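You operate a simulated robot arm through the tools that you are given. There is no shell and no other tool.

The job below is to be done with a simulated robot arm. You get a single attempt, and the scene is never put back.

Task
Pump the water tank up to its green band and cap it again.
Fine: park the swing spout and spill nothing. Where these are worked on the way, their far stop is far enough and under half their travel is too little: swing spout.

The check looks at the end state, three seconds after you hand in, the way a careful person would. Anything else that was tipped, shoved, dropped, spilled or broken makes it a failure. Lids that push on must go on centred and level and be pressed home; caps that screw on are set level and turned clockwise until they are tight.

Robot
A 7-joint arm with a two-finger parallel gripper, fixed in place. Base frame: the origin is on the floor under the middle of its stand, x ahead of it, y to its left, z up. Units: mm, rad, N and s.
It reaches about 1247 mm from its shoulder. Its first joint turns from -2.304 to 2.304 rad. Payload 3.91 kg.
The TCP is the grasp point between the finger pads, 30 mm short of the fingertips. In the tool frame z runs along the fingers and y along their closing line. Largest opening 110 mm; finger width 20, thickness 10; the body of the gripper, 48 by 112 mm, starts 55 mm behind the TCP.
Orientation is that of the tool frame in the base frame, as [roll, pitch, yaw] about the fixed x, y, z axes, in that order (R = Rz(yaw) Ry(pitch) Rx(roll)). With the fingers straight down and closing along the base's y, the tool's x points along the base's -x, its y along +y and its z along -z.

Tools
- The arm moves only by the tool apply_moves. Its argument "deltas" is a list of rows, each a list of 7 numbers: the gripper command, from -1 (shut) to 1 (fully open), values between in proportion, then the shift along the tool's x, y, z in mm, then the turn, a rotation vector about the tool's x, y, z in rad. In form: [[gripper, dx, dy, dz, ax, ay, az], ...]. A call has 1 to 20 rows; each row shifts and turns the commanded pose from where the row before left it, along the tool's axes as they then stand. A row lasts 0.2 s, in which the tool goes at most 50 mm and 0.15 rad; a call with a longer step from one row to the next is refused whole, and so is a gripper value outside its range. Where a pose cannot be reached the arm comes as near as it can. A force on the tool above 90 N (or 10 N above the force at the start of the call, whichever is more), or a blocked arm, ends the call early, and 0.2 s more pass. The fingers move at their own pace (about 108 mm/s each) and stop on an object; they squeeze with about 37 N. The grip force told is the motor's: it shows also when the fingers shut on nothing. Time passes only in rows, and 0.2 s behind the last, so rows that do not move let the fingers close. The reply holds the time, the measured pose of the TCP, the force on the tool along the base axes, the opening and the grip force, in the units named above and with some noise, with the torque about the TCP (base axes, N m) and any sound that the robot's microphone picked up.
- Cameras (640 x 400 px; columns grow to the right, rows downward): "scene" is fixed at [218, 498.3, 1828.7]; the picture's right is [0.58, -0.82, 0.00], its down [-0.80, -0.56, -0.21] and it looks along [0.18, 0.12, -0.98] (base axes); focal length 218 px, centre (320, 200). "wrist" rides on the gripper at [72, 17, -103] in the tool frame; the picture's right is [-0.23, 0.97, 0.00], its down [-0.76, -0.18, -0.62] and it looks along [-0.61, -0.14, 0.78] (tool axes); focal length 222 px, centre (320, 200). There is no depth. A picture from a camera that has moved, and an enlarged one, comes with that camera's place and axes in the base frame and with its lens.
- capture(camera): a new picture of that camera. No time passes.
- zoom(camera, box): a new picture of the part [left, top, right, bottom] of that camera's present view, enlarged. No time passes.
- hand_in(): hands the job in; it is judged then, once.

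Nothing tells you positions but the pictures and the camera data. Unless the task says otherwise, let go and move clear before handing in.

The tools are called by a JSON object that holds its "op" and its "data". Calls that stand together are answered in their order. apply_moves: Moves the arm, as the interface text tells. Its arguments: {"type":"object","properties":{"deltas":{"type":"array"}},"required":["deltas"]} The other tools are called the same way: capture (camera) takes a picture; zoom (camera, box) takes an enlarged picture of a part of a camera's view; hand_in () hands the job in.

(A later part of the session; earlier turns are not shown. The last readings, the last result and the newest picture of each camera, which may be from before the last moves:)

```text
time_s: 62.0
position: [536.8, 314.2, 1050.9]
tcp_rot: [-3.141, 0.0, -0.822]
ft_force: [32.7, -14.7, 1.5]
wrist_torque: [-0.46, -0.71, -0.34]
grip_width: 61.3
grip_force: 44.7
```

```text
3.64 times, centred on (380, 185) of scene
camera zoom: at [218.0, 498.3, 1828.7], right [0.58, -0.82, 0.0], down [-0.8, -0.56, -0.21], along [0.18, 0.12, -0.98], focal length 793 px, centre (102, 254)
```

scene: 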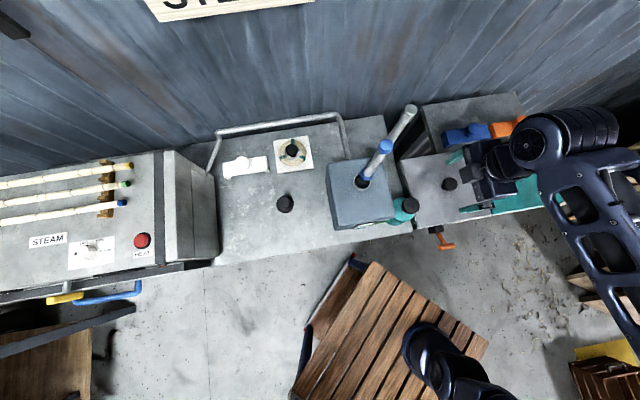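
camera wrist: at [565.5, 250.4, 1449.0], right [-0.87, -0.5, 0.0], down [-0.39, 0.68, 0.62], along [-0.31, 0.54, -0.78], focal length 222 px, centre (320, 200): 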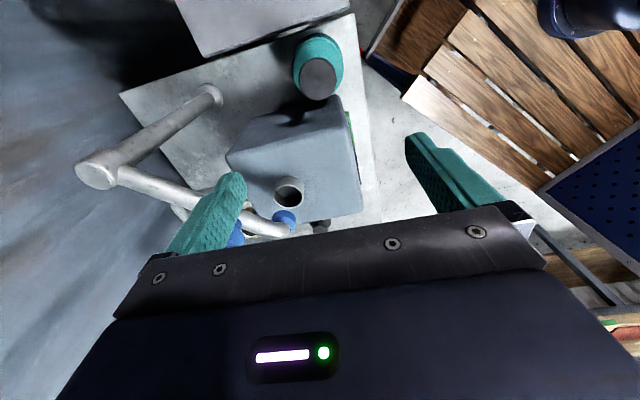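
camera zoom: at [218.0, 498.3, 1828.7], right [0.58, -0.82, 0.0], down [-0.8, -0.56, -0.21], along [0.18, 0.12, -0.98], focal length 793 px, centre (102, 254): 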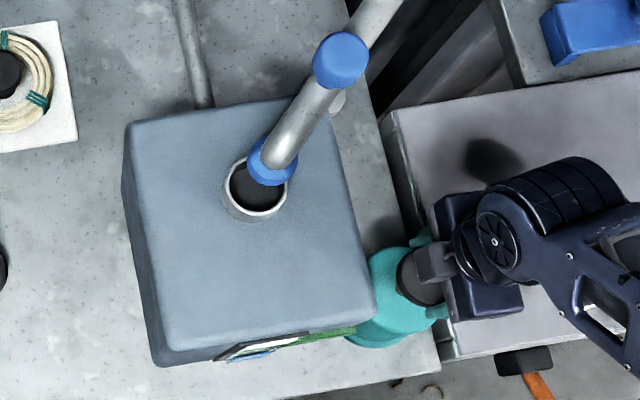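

The pump is back up. I'll release it, rise, and move the camera to read the gauge.

{"op": "apply_moves", "data": {"deltas": [[0, 2, 0, 0, 0, 0, 0], [0.5, 0, 0, 0, 0, 0, 0], [1, 0, 0, 0, 0, 0, 0], [1, 0, 0, 0, 0, 0, 0], [1, 0, 0, -30, 0, 0, 0], [1, 0, 0, -45, 0, 0, 0], [1, 0, 0, -45, 0, 0, 0], [1, -11.7, 44.4, 0, 0, 0, 0], [1, -11.7, 44.4, 0, 0, 0, 0], [1, -11.7, 44.4, 0, 0, 0, 0], [1, -11.7, 44.4, 0, 0, 0, 0], [1, 0, 0, 0, 0, 0, 0.13], [1, 0, 0, 0, 0, 0, 0.13], [1, 0, 0, 0, 0, 0, 0.13], [1, 0, 0, 0, 0, 0, 0.13], [1, 0, 0, 0, 0, 0, 0.13], [1, 0, 0, 0, 0, 0, 0.13]]}}

{"op": "capture", "data": {"camera": "wrist"}}

{"op": "zoom", "data": {"camera": "scene", "box": [310, 130, 450, 240]}}

```text
time_s: 65.6
position: [375.0, 225.6, 1169.8]
tcp_rot: [-3.141, -0.001, -1.605]
ft_force: [0.4, -0.4, -0.2]
wrist_torque: [-0.01, -0.01, 0.0]
grip_width: 110.2
grip_force: 0.0
```

```text
taken
camera wrist: at [353.9, 153.2, 1273.4], right [-0.97, 0.26, 0.0], down [0.2, 0.76, 0.62], along [0.16, 0.6, -0.78], focal length 222 px, centre (320, 200)
```

wrist: 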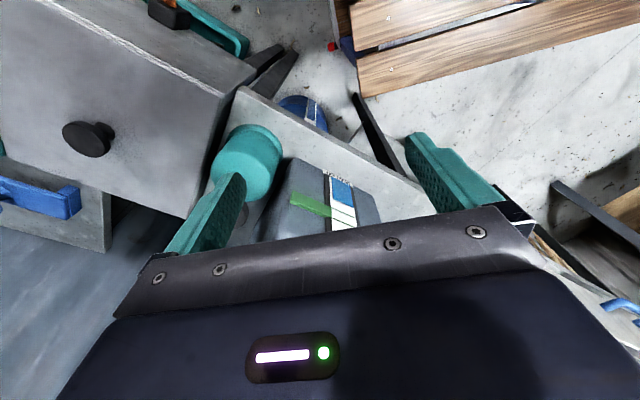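

```text
3.64 times, centred on (380, 185) of scene
camera zoom: at [218.0, 498.3, 1828.7], right [0.58, -0.82, 0.0], down [-0.8, -0.56, -0.21], along [0.18, 0.12, -0.98], focal length 793 px, centre (102, 254)
```

zoom: 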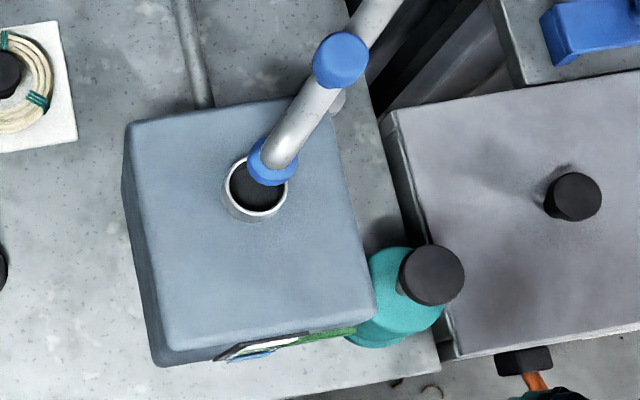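

{"op": "zoom", "data": {"camera": "wrist", "box": [270, 150, 400, 240]}}

```text
4.44 times, centred on (335, 195) of wrist
camera zoom: at [353.9, 153.2, 1273.4], right [-0.97, 0.26, 0.0], down [0.2, 0.76, 0.62], along [0.16, 0.6, -0.78], focal length 987 px, centre (253, 222)
```

zoom: 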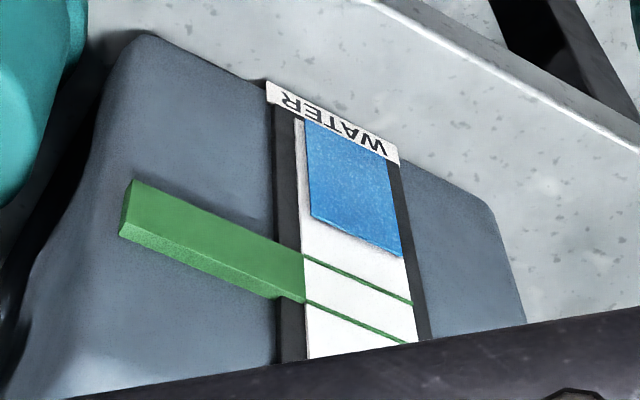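

One stroke raised the level from about 954 to about 961–962, and the band spans about 991–1016. That means about five more strokes. I'll return to the pump and grip it again.

{"op": "apply_moves", "data": {"deltas": [[1, 0, 0, 0, 0, 0, -0.13], [1, 0, 0, 0, 0, 0, -0.13], [1, 0, 0, 0, 0, 0, -0.13], [1, 0, 0, 0, 0, 0, -0.13], [1, 0, 0, 0, 0, 0, -0.13], [1, 0, 0, 0, 0, 0, -0.13], [1, 11.7, -44.4, 0, 0, 0, 0], [1, 11.7, -44.4, 0, 0, 0, 0], [1, 11.7, -44.4, 0, 0, 0, 0], [1, 11.7, -44.4, 0, 0, 0, 0], [1, 0, 0, 0, 0, 0, 0]]}}

{"op": "zoom", "data": {"camera": "wrist", "box": [220, 40, 420, 230]}}

```text
time_s: 68.0
position: [535.8, 313.7, 1170.9]
tcp_rot: [-3.14, 0.0, -0.82]
ft_force: [0.0, 0.5, -0.4]
wrist_torque: [0.01, -0.03, -0.01]
grip_width: 110.0
grip_force: 0.0
```

```text
2.11 times, centred on (320, 135) of wrist
camera zoom: at [571.2, 249.8, 1274.5], right [-0.87, -0.5, 0.0], down [-0.39, 0.68, 0.62], along [-0.31, 0.54, -0.78], focal length 468 px, centre (320, 337)
```

zoom: 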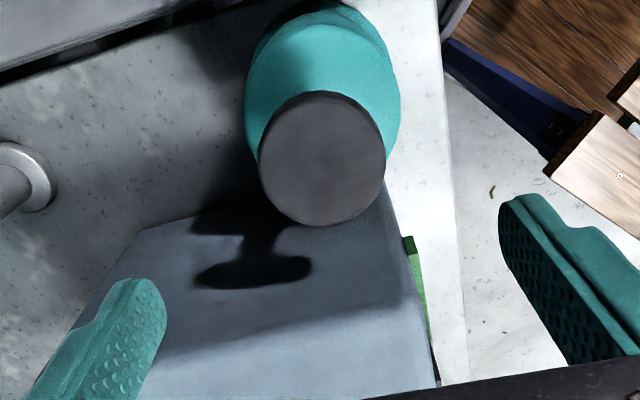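

{"op": "apply_moves", "data": {"deltas": [[1, 0, 0, 45, 0, 0, 0], [1, 0, 0, 45, 0, 0, 0], [1, 0, 0, 26, 0, 0, 0], [1, 0, 0, 0, 0, 0, 0], [0.4, 0, 0, 0, 0, 0, 0], [0, 0, 0, 0, 0, 0, 0], [0, 0, 0, 0, 0, 0, 0]]}}

{"op": "apply_moves", "data": {"deltas": [[0, 0, 0, -3, 0, 0, 0], [0, 0, 0, 9, 0, 0, 0], [0, 0, 0, 10, 0, 0, 0], [0, 0, 0, 10, 0, 0, 0], [0, 0, 0, 10, 0, 0, 0], [0, 0, 0, 8, 0, 0, 0], [0, 0, 0, 0, 0, 0, 0]]}}

```text
time_s: 69.6
position: [535.9, 314.5, 1054.2]
tcp_rot: [3.141, 0.0, -0.821]
ft_force: [-13.1, -12.7, -3.8]
wrist_torque: [-0.1, -0.13, 0.04]
grip_width: 63.9
grip_force: 9.1
```

```text
time_s: 71.2
position: [536.3, 312.3, 1011.9]
tcp_rot: [-3.14, 0.0, -0.821]
ft_force: [0.4, 3.3, 5.9]
wrist_torque: [-0.05, -0.04, -0.03]
grip_width: 60.9
grip_force: 44.8
```

{"op": "apply_moves", "data": {"deltas": [[0, 0, 0, -9, 0, 0, 0], [0, 0, 0, -9, 0, 0, 0], [0, 0, 0, -9, 0, 0, 0], [0, 0, 0, -9, 0, 0, 0], [0, 0, 0, -9, 0, 0, 0], [0, 0, 0, 0, 0, 0, 0]]}}

{"op": "zoom", "data": {"camera": "wrist", "box": [200, 60, 440, 250]}}

{"op": "zoom", "data": {"camera": "scene", "box": [310, 130, 450, 240]}}

```text
time_s: 72.6
position: [538.0, 314.2, 1056.8]
tcp_rot: [-3.141, 0.0, -0.821]
ft_force: [11.0, 26.1, 1.5]
wrist_torque: [0.52, 0.02, 0.1]
grip_width: 61.0
grip_force: 44.6
```

```text
2.11 times, centred on (320, 155) of wrist
camera zoom: at [572.0, 248.5, 1159.3], right [-0.87, -0.5, 0.0], down [-0.39, 0.68, 0.62], along [-0.31, 0.54, -0.78], focal length 468 px, centre (320, 295)
```

zoom: 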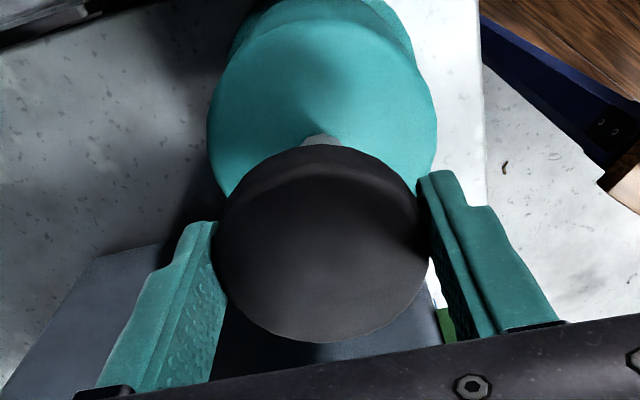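

```text
3.64 times, centred on (380, 185) of scene
camera zoom: at [218.0, 498.3, 1828.7], right [0.58, -0.82, 0.0], down [-0.8, -0.56, -0.21], along [0.18, 0.12, -0.98], focal length 793 px, centre (102, 254)
```

zoom: 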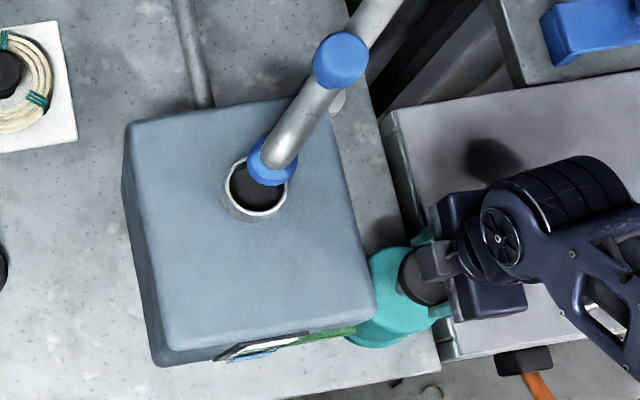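

{"op": "apply_moves", "data": {"deltas": [[0, 0, -1, 9, 0, 0, 0], [0, 0, 0, 9, 0, 0, 0], [0, 0, 0, 9, 0, 0, 0], [0, 0, 0, 9, 0, 0, 0], [0, 0, 0, 9, 0, 0, 0], [0, 0, 0, 0, 0, 0, 0], [0, 0, 0, -9, 0, 0, 0], [0, 0, 0, -9, 0, 0, 0], [0, 0, 0, -9, 0, 0, 0], [0, 0, 0, -9, 0, 0, 0], [0, 0, 0, -9, 0, 0, 0], [0, 0, 0, 0, 0, 0, 0]]}}

{"op": "apply_moves", "data": {"deltas": [[0, 0, 0, 9, 0, 0, 0], [0, 0, 0, 9, 0, 0, 0], [0, 0, 0, 9, 0, 0, 0], [0, 0, 0, 9, 0, 0, 0], [0, 0, 0, 9, 0, 0, 0], [0, 0, 0, 0, 0, 0, 0], [0, 0, 0, -9, 0, 0, 0], [0, 0, 0, -9, 0, 0, 0], [0, 0, 0, -9, 0, 0, 0], [0, 0, 0, -9, 0, 0, 0], [0, 0, 0, -9, 0, 0, 0], [0, 0, 0, 0, 0, 0, 0]]}}

{"op": "zoom", "data": {"camera": "wrist", "box": [200, 60, 440, 250]}}

{"op": "zoom", "data": {"camera": "scene", "box": [310, 130, 450, 240]}}

```text
time_s: 75.2
position: [537.8, 313.1, 1056.8]
tcp_rot: [3.139, 0.0, -0.822]
ft_force: [-18.1, -3.1, 0.3]
wrist_torque: [-0.49, 0.27, -0.05]
grip_width: 61.2
grip_force: 45.1
```

```text
time_s: 77.8
position: [537.2, 312.4, 1056.8]
tcp_rot: [-3.14, 0.001, -0.82]
ft_force: [-27.5, -3.5, 0.5]
wrist_torque: [0.15, 0.71, -0.25]
grip_width: 61.1
grip_force: 45.0
```

```text
2.11 times, centred on (320, 155) of wrist
camera zoom: at [572.6, 248.2, 1160.0], right [-0.87, -0.5, 0.0], down [-0.39, 0.68, 0.62], along [-0.31, 0.54, -0.78], focal length 468 px, centre (320, 295)
```

zoom: 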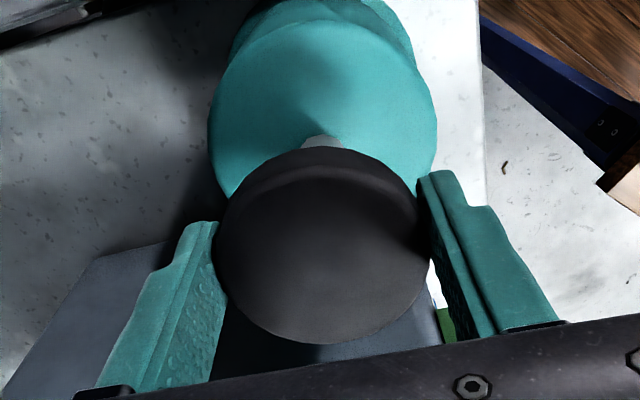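

```text
3.64 times, centred on (380, 185) of scene
camera zoom: at [218.0, 498.3, 1828.7], right [0.58, -0.82, 0.0], down [-0.8, -0.56, -0.21], along [0.18, 0.12, -0.98], focal length 793 px, centre (102, 254)
```

zoom: 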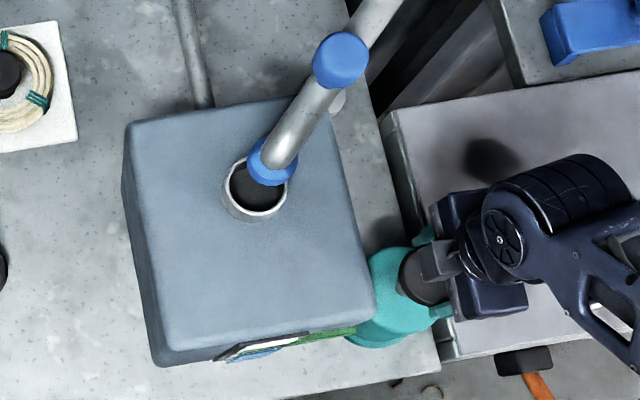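

{"op": "apply_moves", "data": {"deltas": [[0, 0, 0, 9, 0, 0, 0], [0, 0, 0, 9, 0, 0, 0], [0, 0, 0, 9, 0, 0, 0], [0, 0, 0, 9, 0, 0, 0], [0, 0, 0, 9, 0, 0, 0], [0, 0, 0, 0, 0, 0, 0], [0, 0, 0, -9, 0, 0, 0], [0, 0, 0, -9, 0, 0, 0], [0, 0, 0, -9, 0, 0, 0], [0, 0, 0, -9, 0, 0, 0], [0, 0, 0, -9, 0, 0, 0], [0, 0, 0, 0, 0, 0, 0]]}}

{"op": "apply_moves", "data": {"deltas": [[0.5, 0, 0, 0, 0, 0, 0], [1, 0, 0, 0, 0, 0, 0], [1, 0, 0, 0, 0, 0, 0], [1, 0, 0, -30, 0, 0, 0], [1, 0, 0, -45, 0, 0, 0], [1, 0, 0, -39, 0, 0, 0], [1, -11.7, 44.4, 0, 0, 0, 0], [1, -11.7, 44.4, 0, 0, 0, 0], [1, -11.7, 44.4, 0, 0, 0, 0], [1, -11.7, 44.4, 0, 0, 0, 0], [1, 0, 0, 0, 0, 0, 0.13], [1, 0, 0, 0, 0, 0, 0.13], [1, 0, 0, 0, 0, 0, 0.13], [1, 0, 0, 0, 0, 0, 0.13], [1, 0, 0, 0, 0, 0, 0.13], [1, 0, 0, 0, 0, 0, 0.13], [1, 0, 0, 0, 0, 0, 0]]}}

{"op": "zoom", "data": {"camera": "wrist", "box": [270, 150, 400, 240]}}

{"op": "capture", "data": {"camera": "scene"}}

```text
time_s: 80.4
position: [537.0, 312.7, 1056.5]
tcp_rot: [-3.14, 0.001, -0.821]
ft_force: [-29.6, -9.2, 0.5]
wrist_torque: [0.05, 0.1, -0.39]
grip_width: 61.2
grip_force: 44.9
```

```text
time_s: 84.0
position: [376.2, 227.0, 1168.4]
tcp_rot: [-3.141, -0.001, -1.603]
ft_force: [-0.4, -0.7, -0.2]
wrist_torque: [0.02, 0.01, -0.01]
grip_width: 110.1
grip_force: 0.0
```

```text
4.44 times, centred on (335, 195) of wrist
camera zoom: at [354.9, 155.0, 1272.7], right [-0.97, 0.26, 0.0], down [0.2, 0.76, 0.62], along [0.16, 0.6, -0.78], focal length 987 px, centre (253, 222)
```

zoom: 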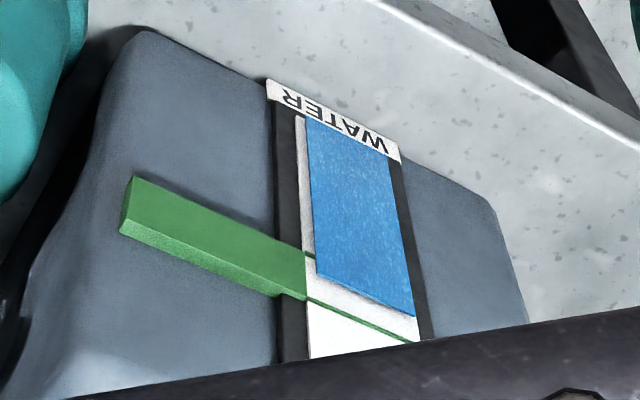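

```text
taken
```

scene: 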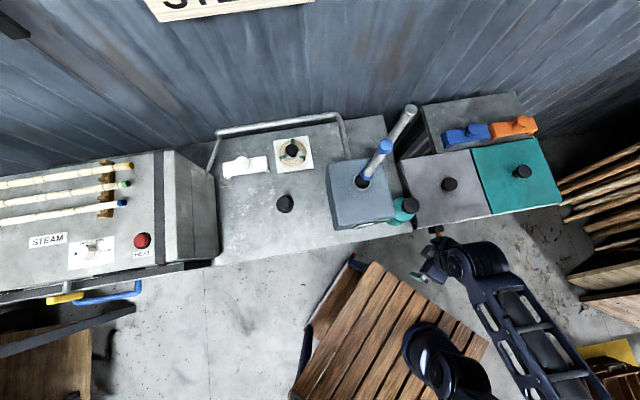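

The water level is now inside the green band, near its middle (about 1000–1005 against 990–1016), and nothing is spilled. Next I'll go back to the spout knob to park the spout.

{"op": "apply_moves", "data": {"deltas": [[1, 0, 0, -44.5, 0, 0, 0], [1, 0, 0, -44.5, 0, 0, 0], [1, 0, 0, -44.5, 0, 0, 0], [1, 0, 0, -44.5, 0, 0, 0], [1, 0, 0, 0, 0, 0, 0.14], [1, 0, 0, 0, 0, 0, 0.14], [1, 0, 0, 0, 0, 0, 0.14], [1, 0, 0, 0, 0, 0, 0.14], [1, 0, 0, 0, 0, 0, 0.14], [1, 0, 0, 0, 0, 0, 0.14], [1, 0, 0, 0, 0, 0, 0.14], [1, 0, 0, 0, 0, 0, 0.14], [1, 0, 0, 0, 0, 0, 0.14], [1, 0, 0, 0, 0, 0, 0.14], [1, 0, 0, 0, 0, 0, 0.137]]}}

{"op": "apply_moves", "data": {"deltas": [[1, -25.8, 40.3, 0, 0, 0, 0], [1, -25.8, 40.3, 0, 0, 0, 0], [1, -25.8, 40.3, 0, 0, 0, 0], [1, -25.8, 40.3, 0, 0, 0, 0], [1, -25.8, 40.3, 0, 0, 0, 0], [1, -25.8, 40.3, 0, 0, 0, 0], [1, -25.8, 40.3, 0, 0, 0, 0], [1, 0, 0, 0, 0, 0, 0]]}}

{"op": "zoom", "data": {"camera": "wrist", "box": [230, 0, 430, 220]}}

```text
time_s: 87.2
position: [375.5, 226.6, 1347.6]
tcp_rot: [3.14, -0.001, -3.138]
ft_force: [-0.5, -1.0, -0.6]
wrist_torque: [0.02, 0.01, 0.02]
grip_width: 110.0
grip_force: 0.0
```

```text
time_s: 89.0
position: [554.2, 508.9, 1348.4]
tcp_rot: [3.142, 0.001, -3.137]
ft_force: [-0.1, 0.0, 0.8]
wrist_torque: [0.02, 0.0, 0.03]
grip_width: 110.0
grip_force: 0.1
```

```text
1.82 times, centred on (330, 110) of wrist
camera zoom: at [480.4, 525.4, 1451.7], right [0.22, 0.97, 0.0], down [0.76, -0.18, 0.62], along [0.61, -0.14, -0.78], focal length 404 px, centre (302, 364)
```

zoom: 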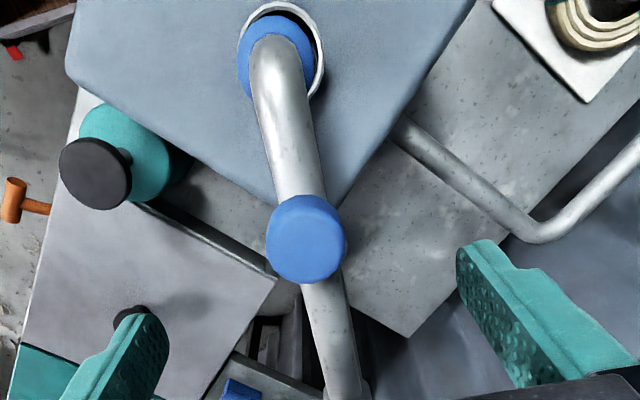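

{"op": "apply_moves", "data": {"deltas": [[1, -2.5, 1.5, 30, 0, 0, 0], [1, 0, 0, 45, 0, 0, 0], [1, 0, 0, 26, 0, 0, 0], [1, 0, 0, 0, 0, 0, 0]]}}

{"op": "zoom", "data": {"camera": "wrist", "box": [200, 0, 460, 250]}}

```text
time_s: 90.0
position: [558.1, 510.4, 1245.1]
tcp_rot: [-3.141, 0.002, -3.138]
ft_force: [-1.1, 0.0, 0.5]
wrist_torque: [0.0, 0.02, 0.0]
grip_width: 109.8
grip_force: 0.1
```

```text
1.60 times, centred on (330, 125) of wrist
camera zoom: at [483.2, 527.5, 1349.3], right [0.22, 0.97, 0.0], down [0.76, -0.18, 0.62], along [0.61, -0.14, -0.78], focal length 355 px, centre (304, 320)
```

zoom: 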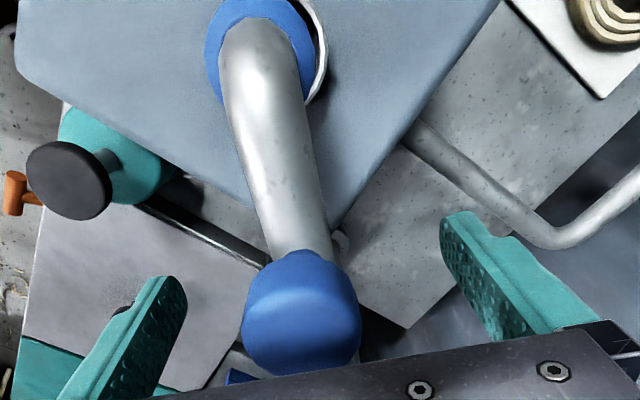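

{"op": "apply_moves", "data": {"deltas": [[0.2, 0, 0, 0, 0, 0, 0], [-0.4, 0, 0, 0, 0, 0, 0], [-0.5, 0, 0, 0, 0, 0, 0], [-0.5, 0, 0, 0, 0, 0, 0]]}}

{"op": "apply_moves", "data": {"deltas": [[-0.5, -0.2, -8.6, 0, 0, 0, -0.05], [-0.5, -0.86, -17.1, 0, 0, 0, -0.1], [-0.5, -0.86, -17.1, 0, 0, 0, -0.1], [-0.5, -0.86, -17.1, 0, 0, 0, -0.1], [-0.5, 0, 0, 0, 0, 0, 0]]}}

{"op": "capture", "data": {"camera": "wrist"}}

```text
time_s: 91.0
position: [557.5, 510.2, 1245.8]
tcp_rot: [3.14, 0.001, -3.14]
ft_force: [-4.5, -18.6, -3.6]
wrist_torque: [-0.15, 0.02, -0.13]
grip_width: 39.3
grip_force: 45.0
```

```text
time_s: 92.2
position: [568.5, 450.0, 1246.8]
tcp_rot: [-3.141, 0.0, -2.789]
ft_force: [-22.4, -8.6, -15.3]
wrist_torque: [-0.28, 0.14, -0.15]
grip_width: 39.6
grip_force: 45.1
```

```text
taken
camera wrist: at [493.3, 441.5, 1349.7], right [-0.13, 0.99, 0.0], down [0.78, 0.1, 0.62], along [0.62, 0.08, -0.78], focal length 222 px, centre (320, 200)
```

wrist: 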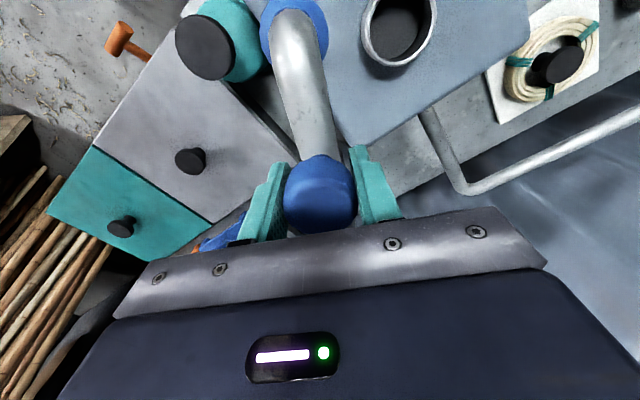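

{"op": "apply_moves", "data": {"deltas": [[-0.5, 1.8, 0, 1, 0, 0, 0], [-0.5, -0.86, -17.1, 0, 0, 0, -0.1], [-0.5, -0.86, -17.1, 0, 0, 0, -0.1], [-0.5, -0.86, -17.1, 0, 0, 0, -0.1], [-0.5, -0.86, -17.1, 0, 0, 0, -0.1], [-0.5, -0.86, -17.1, 0, 0, 0, -0.1], [-0.5, -0.86, -17.1, 0, 0, 0, -0.1], [-0.5, 0, 0, 0, 0, 0, 0]]}}

{"op": "capture", "data": {"camera": "wrist"}}

```text
time_s: 94.0
position: [630.3, 371.7, 1247.8]
tcp_rot: [-3.142, 0.004, -2.187]
ft_force: [5.7, 3.9, -0.1]
wrist_torque: [0.26, -0.21, -0.46]
grip_width: 39.3
grip_force: 44.6
```

```text
taken
camera wrist: at [572.6, 321.9, 1350.7], right [-0.66, 0.75, 0.0], down [0.58, 0.52, 0.63], along [0.47, 0.41, -0.78], focal length 222 px, centre (320, 200)
```

wrist: 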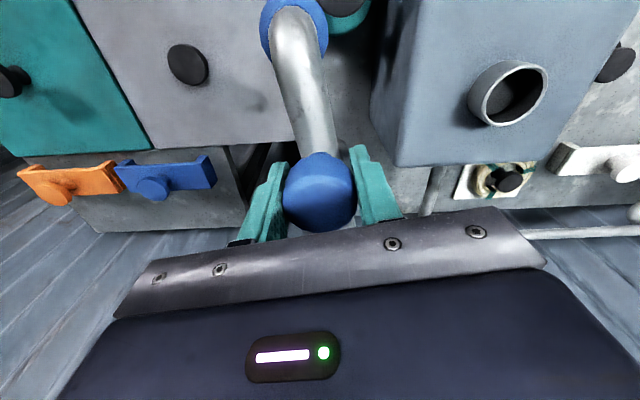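

{"op": "apply_moves", "data": {"deltas": [[-0.5, -0.86, -17.1, 0, 0, 0, -0.1], [-0.5, -0.86, -17.1, 0, 0, 0, -0.1], [-0.5, -0.86, -17.1, 0, 0, 0, -0.1], [-0.5, -0.86, -17.1, 0, 0, 0, -0.1], [-0.5, -0.86, -17.1, 0, 0, 0, -0.1], [-0.5, -0.86, -17.1, 0, 0, 0, -0.1], [-0.5, 0, 0, 0, 0, 0, 0]]}}

{"op": "capture", "data": {"camera": "wrist"}}

```text
time_s: 95.6
position: [724.3, 339.7, 1247.6]
tcp_rot: [-3.14, 0.001, -1.586]
ft_force: [2.3, 4.9, 29.2]
wrist_torque: [0.21, -0.07, -0.12]
grip_width: 39.1
grip_force: 45.4
```

```text
taken
camera wrist: at [705.3, 266.4, 1350.3], right [-0.97, 0.24, 0.0], down [0.19, 0.76, 0.63], along [0.15, 0.61, -0.78], focal length 222 px, centre (320, 200)
```

wrist: 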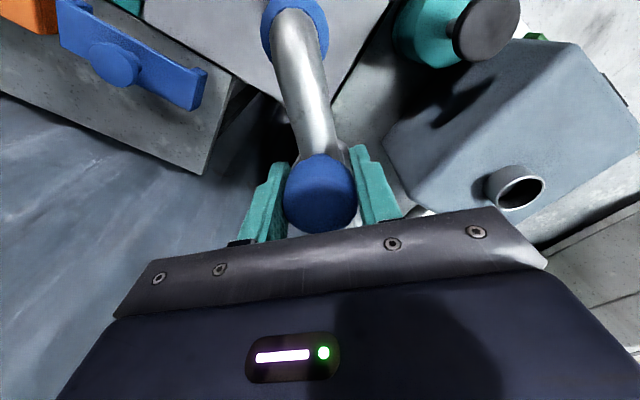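

{"op": "apply_moves", "data": {"deltas": [[-0.5, 0, 0, -2, 0, 0, 0], [-0.5, -0.86, -17.1, 0, 0, 0, -0.1], [-0.5, -0.86, -17.1, 0, 0, 0, -0.1], [-0.5, -0.86, -17.1, 0, 0, 0, -0.1], [-0.5, -0.86, -17.1, 0, 0, 0, -0.1], [-0.5, -0.86, -17.1, 0, 0, 0, -0.1], [-0.5, 0, 0, 0, 0, 0, 0]]}}

{"op": "capture", "data": {"camera": "wrist"}}

{"op": "zoom", "data": {"camera": "scene", "box": [370, 40, 560, 180]}}

```text
time_s: 97.2
position: [810.2, 358.8, 1247.4]
tcp_rot: [-3.141, 0.0, -1.087]
ft_force: [7.1, -9.5, -6.0]
wrist_torque: [-0.12, -0.3, -0.2]
grip_width: 39.3
grip_force: 45.0
```

```text
taken
camera wrist: at [826.8, 287.1, 1350.3], right [-0.97, -0.25, 0.0], down [-0.2, 0.76, 0.62], along [-0.16, 0.6, -0.78], focal length 222 px, centre (320, 200)
```

wrist: 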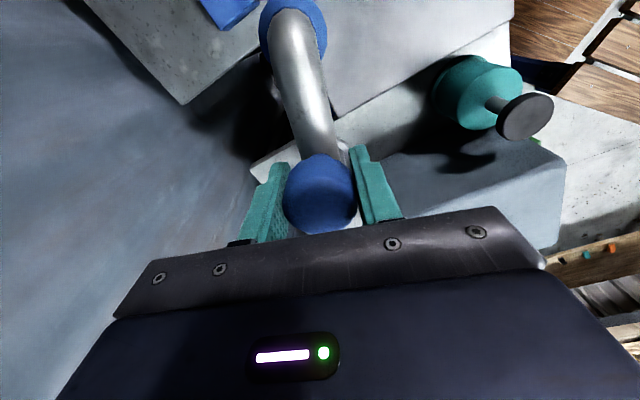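

```text
2.86 times, centred on (465, 110) of scene
camera zoom: at [218.0, 498.3, 1828.7], right [0.58, -0.82, 0.0], down [-0.8, -0.56, -0.21], along [0.18, 0.12, -0.98], focal length 623 px, centre (-94, 457)
```

zoom: 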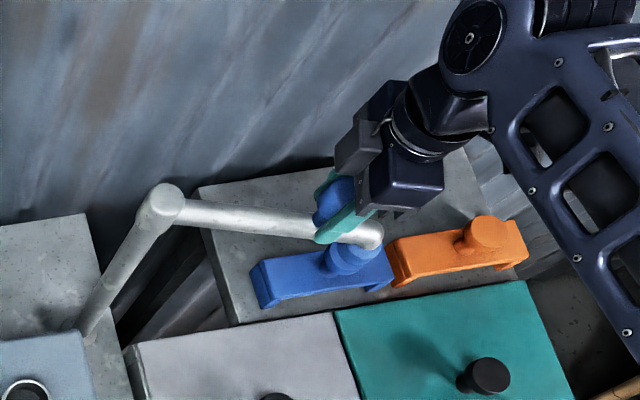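

{"op": "apply_moves", "data": {"deltas": [[-0.5, -0.86, -17.1, 0, 0, 0, -0.1], [-0.5, -0.86, -17.1, 0, 0, 0, -0.1], [-0.5, -0.2, -8.6, 0, 0, 0, -0.05], [-0.5, 0, 0, 0, 0, 0, 0]]}}

{"op": "apply_moves", "data": {"deltas": [[-0.5, 0, -5, 0, 0, 0, -0.03], [-0.5, 0, 0, 0, 0, 0, 0]]}}

```text
time_s: 98.2
position: [843.5, 383.1, 1247.2]
tcp_rot: [-3.14, -0.001, -0.837]
ft_force: [17.3, -16.4, -9.9]
wrist_torque: [0.01, -0.32, -0.14]
grip_width: 39.3
grip_force: 44.8
```

```text
time_s: 98.8
position: [847.3, 386.0, 1247.1]
tcp_rot: [-3.141, -0.001, -0.807]
ft_force: [15.1, -14.5, -5.7]
wrist_torque: [-0.43, -0.34, 0.04]
grip_width: 39.6
grip_force: 44.9
```

{"op": "apply_moves", "data": {"deltas": [[-0.5, 1.5, -3.5, 0.5, 0, 0, -0.02], [-0.5, 0, 0, 0, 0, 0, 0]]}}

{"op": "apply_moves", "data": {"deltas": [[-0.5, 0, -2.5, 0, 0, 0, 0], [-0.5, 0, 0, 0, 0, 0, 0]]}}

{"op": "zoom", "data": {"camera": "scene", "box": [370, 40, 560, 180]}}

```text
time_s: 99.4
position: [848.9, 389.7, 1247.4]
tcp_rot: [-3.14, 0.001, -0.788]
ft_force: [6.6, -6.1, 2.9]
wrist_torque: [0.08, 0.12, -0.05]
grip_width: 39.3
grip_force: 44.4
```

```text
time_s: 100.0
position: [850.0, 390.5, 1247.9]
tcp_rot: [3.141, 0.001, -0.787]
ft_force: [-25.2, -20.5, -11.3]
wrist_torque: [0.01, 0.35, 0.13]
grip_width: 39.2
grip_force: 45.0
```

```text
2.86 times, centred on (465, 110) of scene
camera zoom: at [218.0, 498.3, 1828.7], right [0.58, -0.82, 0.0], down [-0.8, -0.56, -0.21], along [0.18, 0.12, -0.98], focal length 623 px, centre (-94, 457)
```

zoom: 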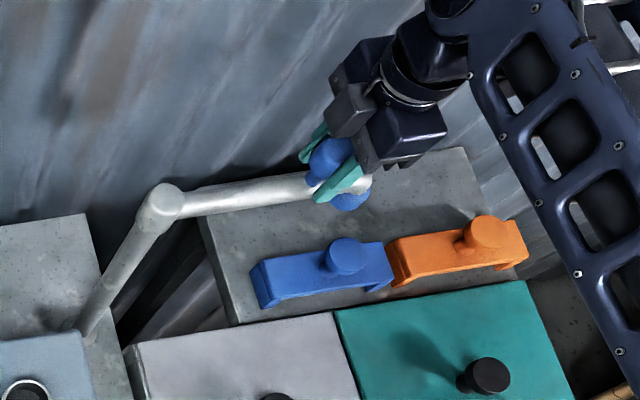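

The spout is back at its parked stop. I'll relax, release, and lift clear.

{"op": "apply_moves", "data": {"deltas": [[-0.5, 0, 1.5, 0, 0, 0, 0], [-0.5, 0, 0, 0, 0, 0, 0], [-0.1, 0, 0, 0, 0, 0, 0], [-0.1, 0, 0, 0, 0, 0, 0]]}}

{"op": "zoom", "data": {"camera": "wrist", "box": [200, 0, 460, 250]}}

```text
time_s: 101.0
position: [850.2, 389.0, 1245.8]
tcp_rot: [-3.14, -0.001, -0.787]
ft_force: [0.2, -0.4, -0.1]
wrist_torque: [-0.01, 0.03, -0.01]
grip_width: 49.4
grip_force: 0.2
```

```text
1.60 times, centred on (330, 125) of wrist
camera zoom: at [887.4, 325.9, 1349.8], right [-0.85, -0.53, 0.0], down [-0.41, 0.66, 0.62], along [-0.33, 0.53, -0.78], focal length 355 px, centre (304, 320)
```

zoom: 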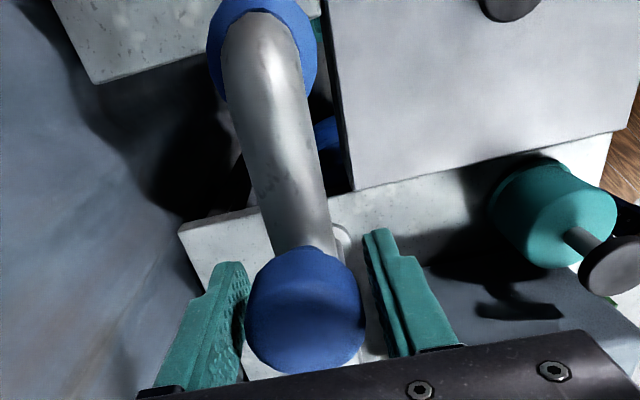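

{"op": "apply_moves", "data": {"deltas": [[0.1, 0, -2.5, 0, 0, 0, 0], [0.1, 0, 0, 0, 0, 0, 0], [0.1, 0, 0, -30, 0, 0, 0], [0.1, 0, 0, -45, 0, 0, 0], [1, 0, 0, -45, 0, 0, 0], [1, 0, 0, 0, 0, 0, 0]]}}

{"op": "zoom", "data": {"camera": "scene", "box": [380, 70, 560, 180]}}

{"op": "capture", "data": {"camera": "wrist"}}

```text
time_s: 102.4
position: [850.8, 391.0, 1366.8]
tcp_rot: [-3.14, 0.0, -0.786]
ft_force: [-0.7, -0.7, 0.5]
wrist_torque: [0.01, 0.0, 0.03]
grip_width: 110.0
grip_force: 0.1
```

```text
3.56 times, centred on (470, 125) of scene
camera zoom: at [218.0, 498.3, 1828.7], right [0.58, -0.82, 0.0], down [-0.8, -0.56, -0.21], along [0.18, 0.12, -0.98], focal length 776 px, centre (-213, 467)
```

zoom: 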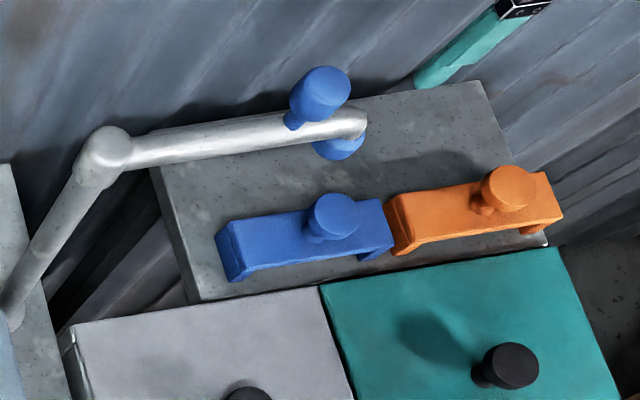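

```text
taken
camera wrist: at [888.2, 327.8, 1470.4], right [-0.85, -0.53, 0.0], down [-0.41, 0.66, 0.62], along [-0.33, 0.53, -0.78], focal length 222 px, centre (320, 200)
```

wrist: 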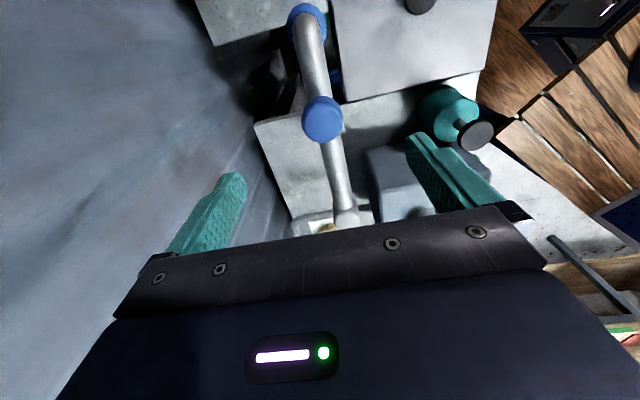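

The spout is parked exactly as it was at the start. Next I'll fetch the cap at about (285, 738), staying high.

{"op": "apply_moves", "data": {"deltas": [[1, 0, 0, 0, 0, 0, 0.1433], [1, 0, 0, 0, 0, 0, 0.1433], [1, 0, 0, 0, 0, 0, 0.1433], [1, 0, 0, 0, 0, 0, 0.1433], [1, 0, 0, 0, 0, 0, 0.1433], [1, 0, 0, 0, 0, 0, 0.1433], [1, 0, 0, 0, 0, 0, 0.1433], [1, 0, 0, 0, 0, 0, 0.1433], [1, 0, 0, 0, 0, 0, 0.1433], [1, 0, 0, 0, 0, 0, 0.1433], [1, 0, 0, 0, 0, 0, 0.1433]]}}

{"op": "apply_moves", "data": {"deltas": [[1, 11.26, 46, 0, 0, 0, 0], [1, 11.26, 46, 0, 0, 0, 0], [1, 11.26, 46, 0, 0, 0, 0], [1, 11.26, 46, 0, 0, 0, 0], [1, 11.26, 46, 0, 0, 0, 0], [1, 11.26, 46, 0, 0, 0, 0], [1, 11.26, 46, 0, 0, 0, 0], [1, 11.26, 46, 0, 0, 0, 0], [1, 11.26, 46, 0, 0, 0, 0], [1, 11.26, 46, 0, 0, 0, 0], [1, 11.26, 46, 0, 0, 0, 0], [1, 11.26, 46, 0, 0, 0, 0], [1, 11.26, 46, 0, 0, 0, 0], [1, 11.26, 46, 0, 0, 0, 0], [1, 0, 0, 0, 0, 0, 0]]}}

{"op": "capture", "data": {"camera": "wrist"}}

{"op": "capture", "data": {"camera": "scene"}}

```text
time_s: 104.8
position: [852.1, 389.8, 1367.2]
tcp_rot: [-3.14, -0.001, -2.367]
ft_force: [0.2, 0.2, 0.1]
wrist_torque: [-0.01, 0.0, -0.02]
grip_width: 109.8
grip_force: 0.0
```

```text
time_s: 108.0
position: [287.2, 742.4, 1365.2]
tcp_rot: [3.142, 0.004, -2.365]
ft_force: [-0.2, -0.9, 0.3]
wrist_torque: [0.01, 0.04, 0.0]
grip_width: 110.1
grip_force: 0.1
```

```text
taken
camera wrist: at [222.1, 703.7, 1468.6], right [-0.52, 0.85, 0.0], down [0.67, 0.41, 0.62], along [0.53, 0.33, -0.78], focal length 222 px, centre (320, 200)
```

wrist: 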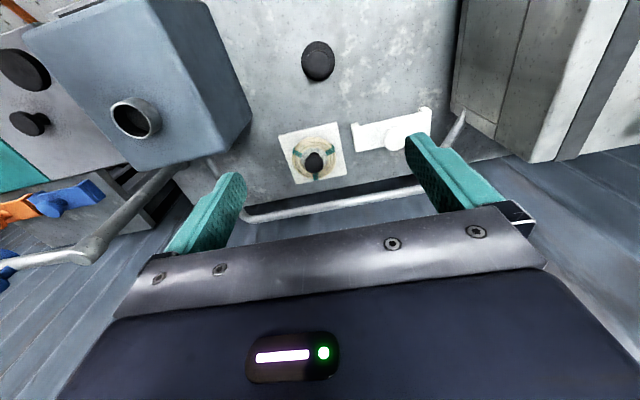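

```text
taken
```

scene: 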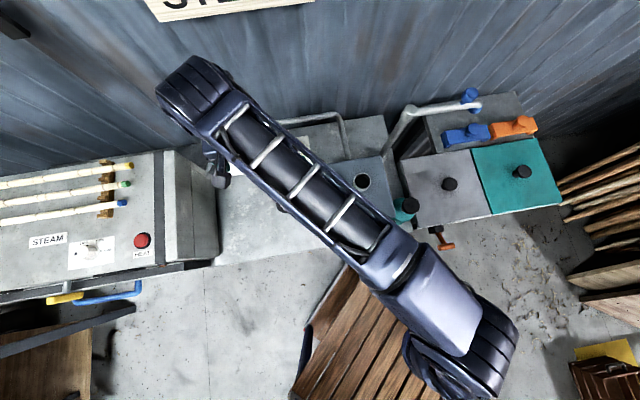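

{"op": "apply_moves", "data": {"deltas": [[1, 0, 0, 44, 0, 0, 0], [1, 0, 0, 44, 0, 0, 0], [1, 0, 0, 44, 0, 0, 0], [1, 0, 0, 44, 0, 0, 0], [1, 0, 0, 44, 0, 0, 0], [1, 0, 0, 44, 0, 0, 0], [1, 0, 0, 44, 0, 0, 0], [1, 0, 0, 44, 0, 0, 0], [1, 0, 0, 0, 0, 0, 0]]}}

{"op": "zoom", "data": {"camera": "wrist", "box": [240, 50, 400, 160]}}

```text
time_s: 110.0
position: [287.5, 738.7, 1014.3]
tcp_rot: [3.141, 0.003, -2.363]
ft_force: [0.3, -0.9, 0.2]
wrist_torque: [-0.02, -0.01, -0.02]
grip_width: 110.1
grip_force: 0.1
```

```text
3.64 times, centred on (320, 105) of wrist
camera zoom: at [221.7, 700.2, 1118.1], right [-0.52, 0.85, 0.0], down [0.67, 0.41, 0.62], along [0.53, 0.33, -0.78], focal length 808 px, centre (320, 546)
```

zoom: 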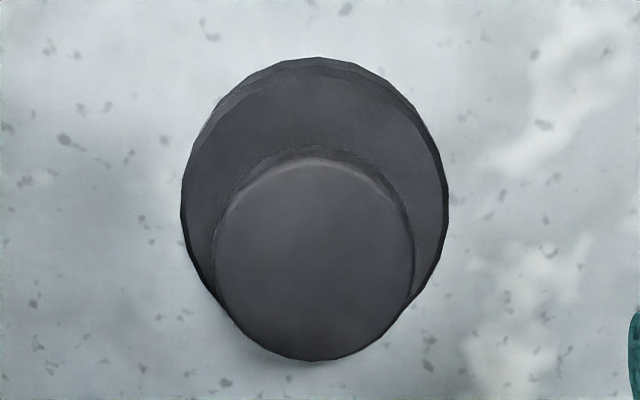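

{"op": "apply_moves", "data": {"deltas": [[1, 2.9, -1.1, 30, 0, 0, 0], [1, 0, 0, 40, 0, 0, 0], [1, 0, 0, 34, 0, 0, 0], [1, 0, 0, 0, 0, 0, 0]]}}

{"op": "zoom", "data": {"camera": "wrist", "box": [160, 30, 480, 250]}}

```text
time_s: 111.0
position: [284.5, 737.1, 910.1]
tcp_rot: [-3.141, 0.002, -2.364]
ft_force: [0.7, -0.7, -0.3]
wrist_torque: [-0.01, 0.03, -0.03]
grip_width: 110.0
grip_force: 0.1
```

```text
1.82 times, centred on (320, 140) of wrist
camera zoom: at [219.3, 697.9, 1013.6], right [-0.52, 0.85, 0.0], down [0.67, 0.41, 0.62], along [0.53, 0.33, -0.78], focal length 404 px, centre (320, 309)
```

zoom: 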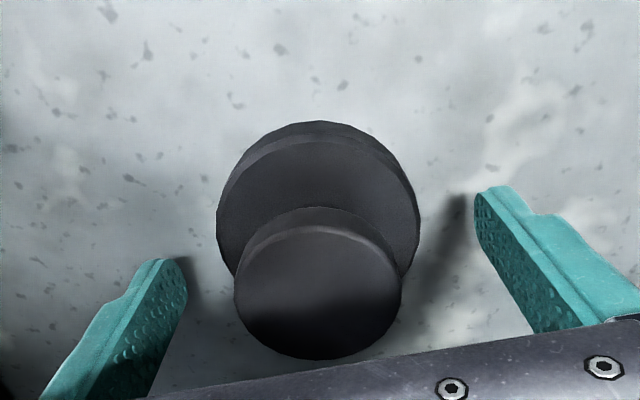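

The gripper is centred on the cap knob. I'll close on it and lift.

{"op": "apply_moves", "data": {"deltas": [[0.3, 0, 0, 0, 0, 0, 0], [-0.2, 0, 0, 0, 0, 0, 0], [-0.2, 0, 0, 0, 0, 0, 0], [-0.2, 0, 0, 0, 0, 0, 0], [-0.2, 0, 0, -10, 0, 0, 0], [-0.2, 0, 0, -20, 0, 0, 0], [-0.2, 0, 0, 0, 0, 0, 0]]}}

{"op": "capture", "data": {"camera": "wrist"}}

{"op": "zoom", "data": {"camera": "wrist", "box": [200, 50, 440, 250]}}

```text
time_s: 112.6
position: [284.2, 735.4, 938.6]
tcp_rot: [3.141, 0.002, -2.362]
ft_force: [-0.5, 0.2, 0.0]
wrist_torque: [-0.02, -0.02, 0.0]
grip_width: 49.8
grip_force: 36.6
```

```text
taken
camera wrist: at [220.2, 696.5, 1041.9], right [-0.52, 0.85, 0.0], down [0.67, 0.41, 0.62], along [0.53, 0.33, -0.78], focal length 222 px, centre (320, 200)
```

wrist: 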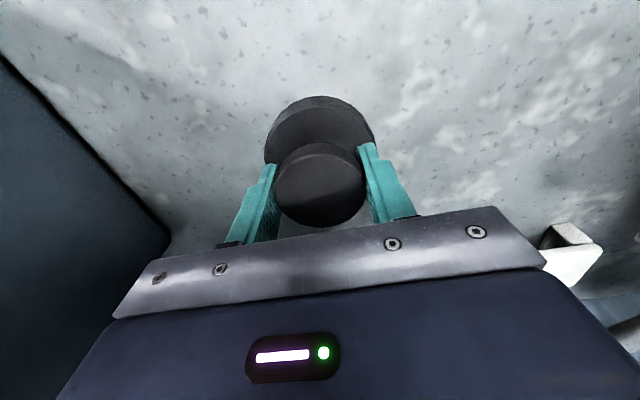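

```text
2.00 times, centred on (320, 150) of wrist
camera zoom: at [220.2, 696.5, 1041.9], right [-0.52, 0.85, 0.0], down [0.67, 0.41, 0.62], along [0.53, 0.33, -0.78], focal length 444 px, centre (320, 300)
```

zoom: 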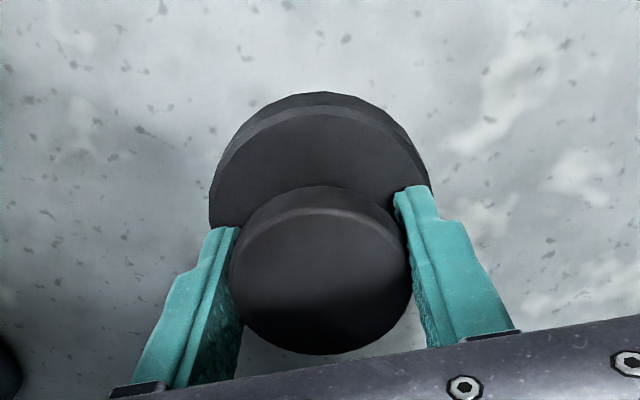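

The cap is held level. I'll raise it and carry it back over the neck.

{"op": "apply_moves", "data": {"deltas": [[-0.2, 0, 0, -40, 0, 0, 0], [-0.2, 0, 0, -45, 0, 0, 0], [-0.2, 0, 0, -45, 0, 0, 0], [-0.2, 0, 0, -45, 0, 0, 0], [-0.2, 0, 0, -45, 0, 0, 0], [-0.2, 0, 0, -45, 0, 0, 0], [-0.2, 0, 0, -40, 0, 0, 0], [-0.2, 0, 0, -15, 0, 0, 0], [-0.2, 0, 0, 0, 0, 0, 0], [-0.2, 1.93, -22, 0, 0, 0, 0], [-0.2, 1.93, -43, 0, 0, 0, 0], [-0.2, 1.93, -43, 0, 0, 0, 0], [-0.2, 1.93, -43, 0, 0, 0, 0], [-0.2, 1.93, -43, 0, 0, 0, 0], [-0.2, 1.93, -43, 0, 0, 0, 0], [-0.2, 1.93, -43, 0, 0, 0, 0], [-0.2, 0, -24.6, 0, 0, 0, 0], [-0.2, 0, 0, 0, 0, 0, 0]]}}

{"op": "capture", "data": {"camera": "wrist"}}

{"op": "zoom", "data": {"camera": "scene", "box": [310, 110, 450, 230]}}

```text
time_s: 116.4
position: [491.3, 507.5, 1258.7]
tcp_rot: [-3.141, 0.003, -2.363]
ft_force: [1.0, 0.3, -1.4]
wrist_torque: [0.02, -0.04, 0.01]
grip_width: 49.6
grip_force: 36.5
```

```text
taken
camera wrist: at [427.1, 468.4, 1361.7], right [-0.52, 0.85, 0.0], down [0.67, 0.41, 0.62], along [0.53, 0.33, -0.78], focal length 222 px, centre (320, 200)
```

wrist: 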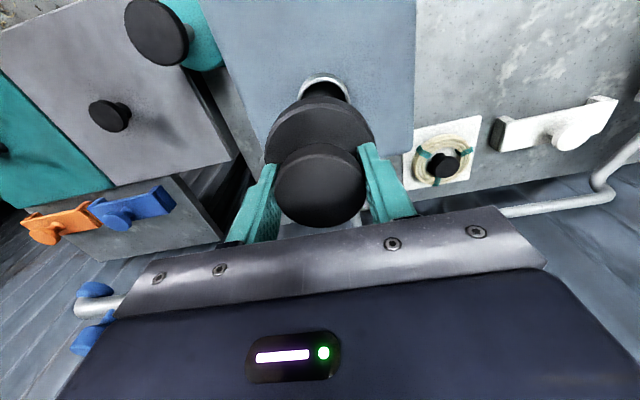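

```text
3.33 times, centred on (380, 170) of scene
camera zoom: at [218.0, 498.3, 1828.7], right [0.58, -0.82, 0.0], down [-0.8, -0.56, -0.21], along [0.18, 0.12, -0.98], focal length 727 px, centre (120, 300)
```

zoom: 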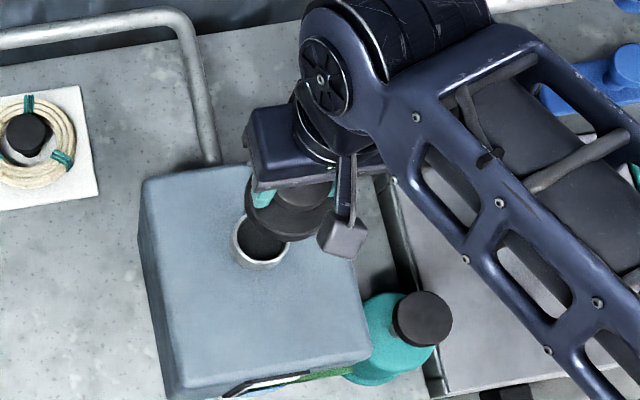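

{"op": "zoom", "data": {"camera": "wrist", "box": [260, 60, 380, 150]}}

```text
4.44 times, centred on (320, 105) of wrist
camera zoom: at [427.1, 468.4, 1361.7], right [-0.52, 0.85, 0.0], down [0.67, 0.41, 0.62], along [0.53, 0.33, -0.78], focal length 987 px, centre (320, 622)
```

zoom: 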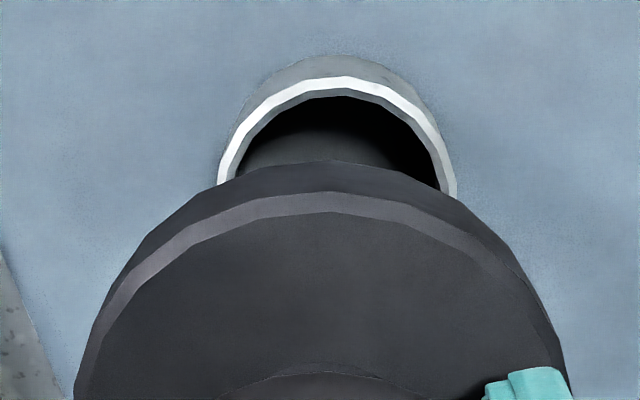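

I compared the ring and the held cap in the same view. The gripper needs about 3.6 mm along tool +y to line up with the neck. I'll correct that and lower to just above the neck.

{"op": "apply_moves", "data": {"deltas": [[-0.2, 0.2, 3.6, 0, 0, 0, 0], [-0.2, 0, 0, 0, 0, 0, 0]]}}

{"op": "zoom", "data": {"camera": "wrist", "box": [260, 60, 380, 150]}}

{"op": "apply_moves", "data": {"deltas": [[-0.2, 0, 0, 30, 0, 0, 0], [-0.2, 0, 0, 30, 0, 0, 0], [-0.2, 0, 0, 18, 0, 0, 0], [-0.2, 0, 0, 0, 0, 0, 0]]}}

{"op": "zoom", "data": {"camera": "scene", "box": [330, 140, 420, 210]}}

{"op": "zoom", "data": {"camera": "wrist", "box": [200, 50, 440, 250]}}

```text
time_s: 117.0
position: [489.2, 510.2, 1258.4]
tcp_rot: [-3.142, 0.0, -2.363]
ft_force: [-0.3, -0.7, -1.2]
wrist_torque: [0.0, 0.02, -0.02]
grip_width: 49.8
grip_force: 37.0
```

```text
4.44 times, centred on (320, 105) of wrist
camera zoom: at [423.2, 471.7, 1362.3], right [-0.52, 0.85, 0.0], down [0.67, 0.41, 0.62], along [0.53, 0.33, -0.78], focal length 987 px, centre (320, 622)
```

zoom: 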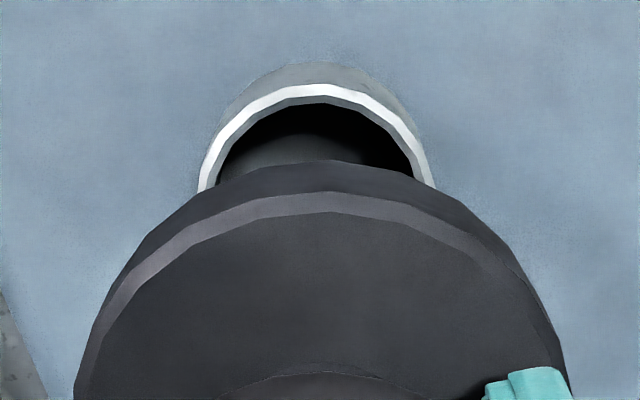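

```text
time_s: 118.0
position: [486.7, 510.5, 1180.5]
tcp_rot: [-3.141, 0.002, -2.362]
ft_force: [-0.4, 0.8, -0.1]
wrist_torque: [0.0, 0.04, -0.01]
grip_width: 49.7
grip_force: 37.6
```

```text
5.71 times, centred on (375, 175) of scene
camera zoom: at [218.0, 498.3, 1828.7], right [0.58, -0.82, 0.0], down [-0.8, -0.56, -0.21], along [0.18, 0.12, -0.98], focal length 1247 px, centre (6, 343)
```

zoom: 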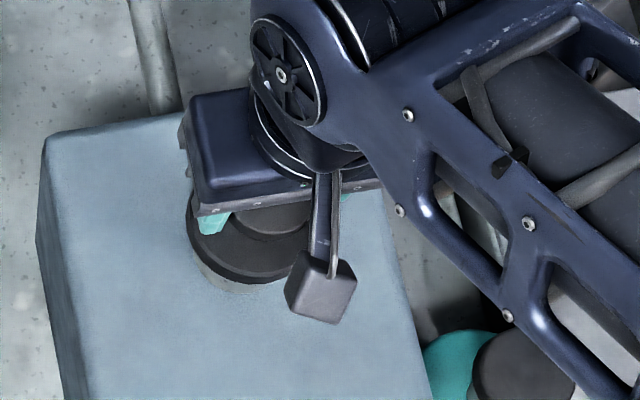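

```text
2.00 times, centred on (320, 150) of wrist
camera zoom: at [422.5, 472.6, 1284.0], right [-0.52, 0.85, 0.0], down [0.67, 0.41, 0.62], along [0.53, 0.33, -0.78], focal length 444 px, centre (320, 300)
```

zoom: 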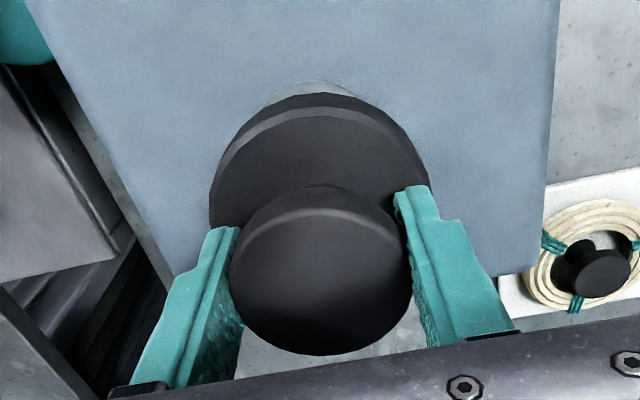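

{"op": "zoom", "data": {"camera": "wrist", "box": [260, 80, 380, 150]}}

```text
5.33 times, centred on (320, 115) of wrist
camera zoom: at [422.5, 472.6, 1284.0], right [-0.52, 0.85, 0.0], down [0.67, 0.41, 0.62], along [0.53, 0.33, -0.78], focal length 1185 px, centre (320, 653)
```

zoom: 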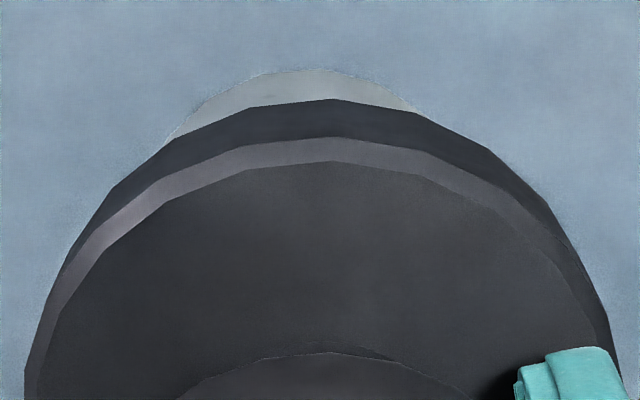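

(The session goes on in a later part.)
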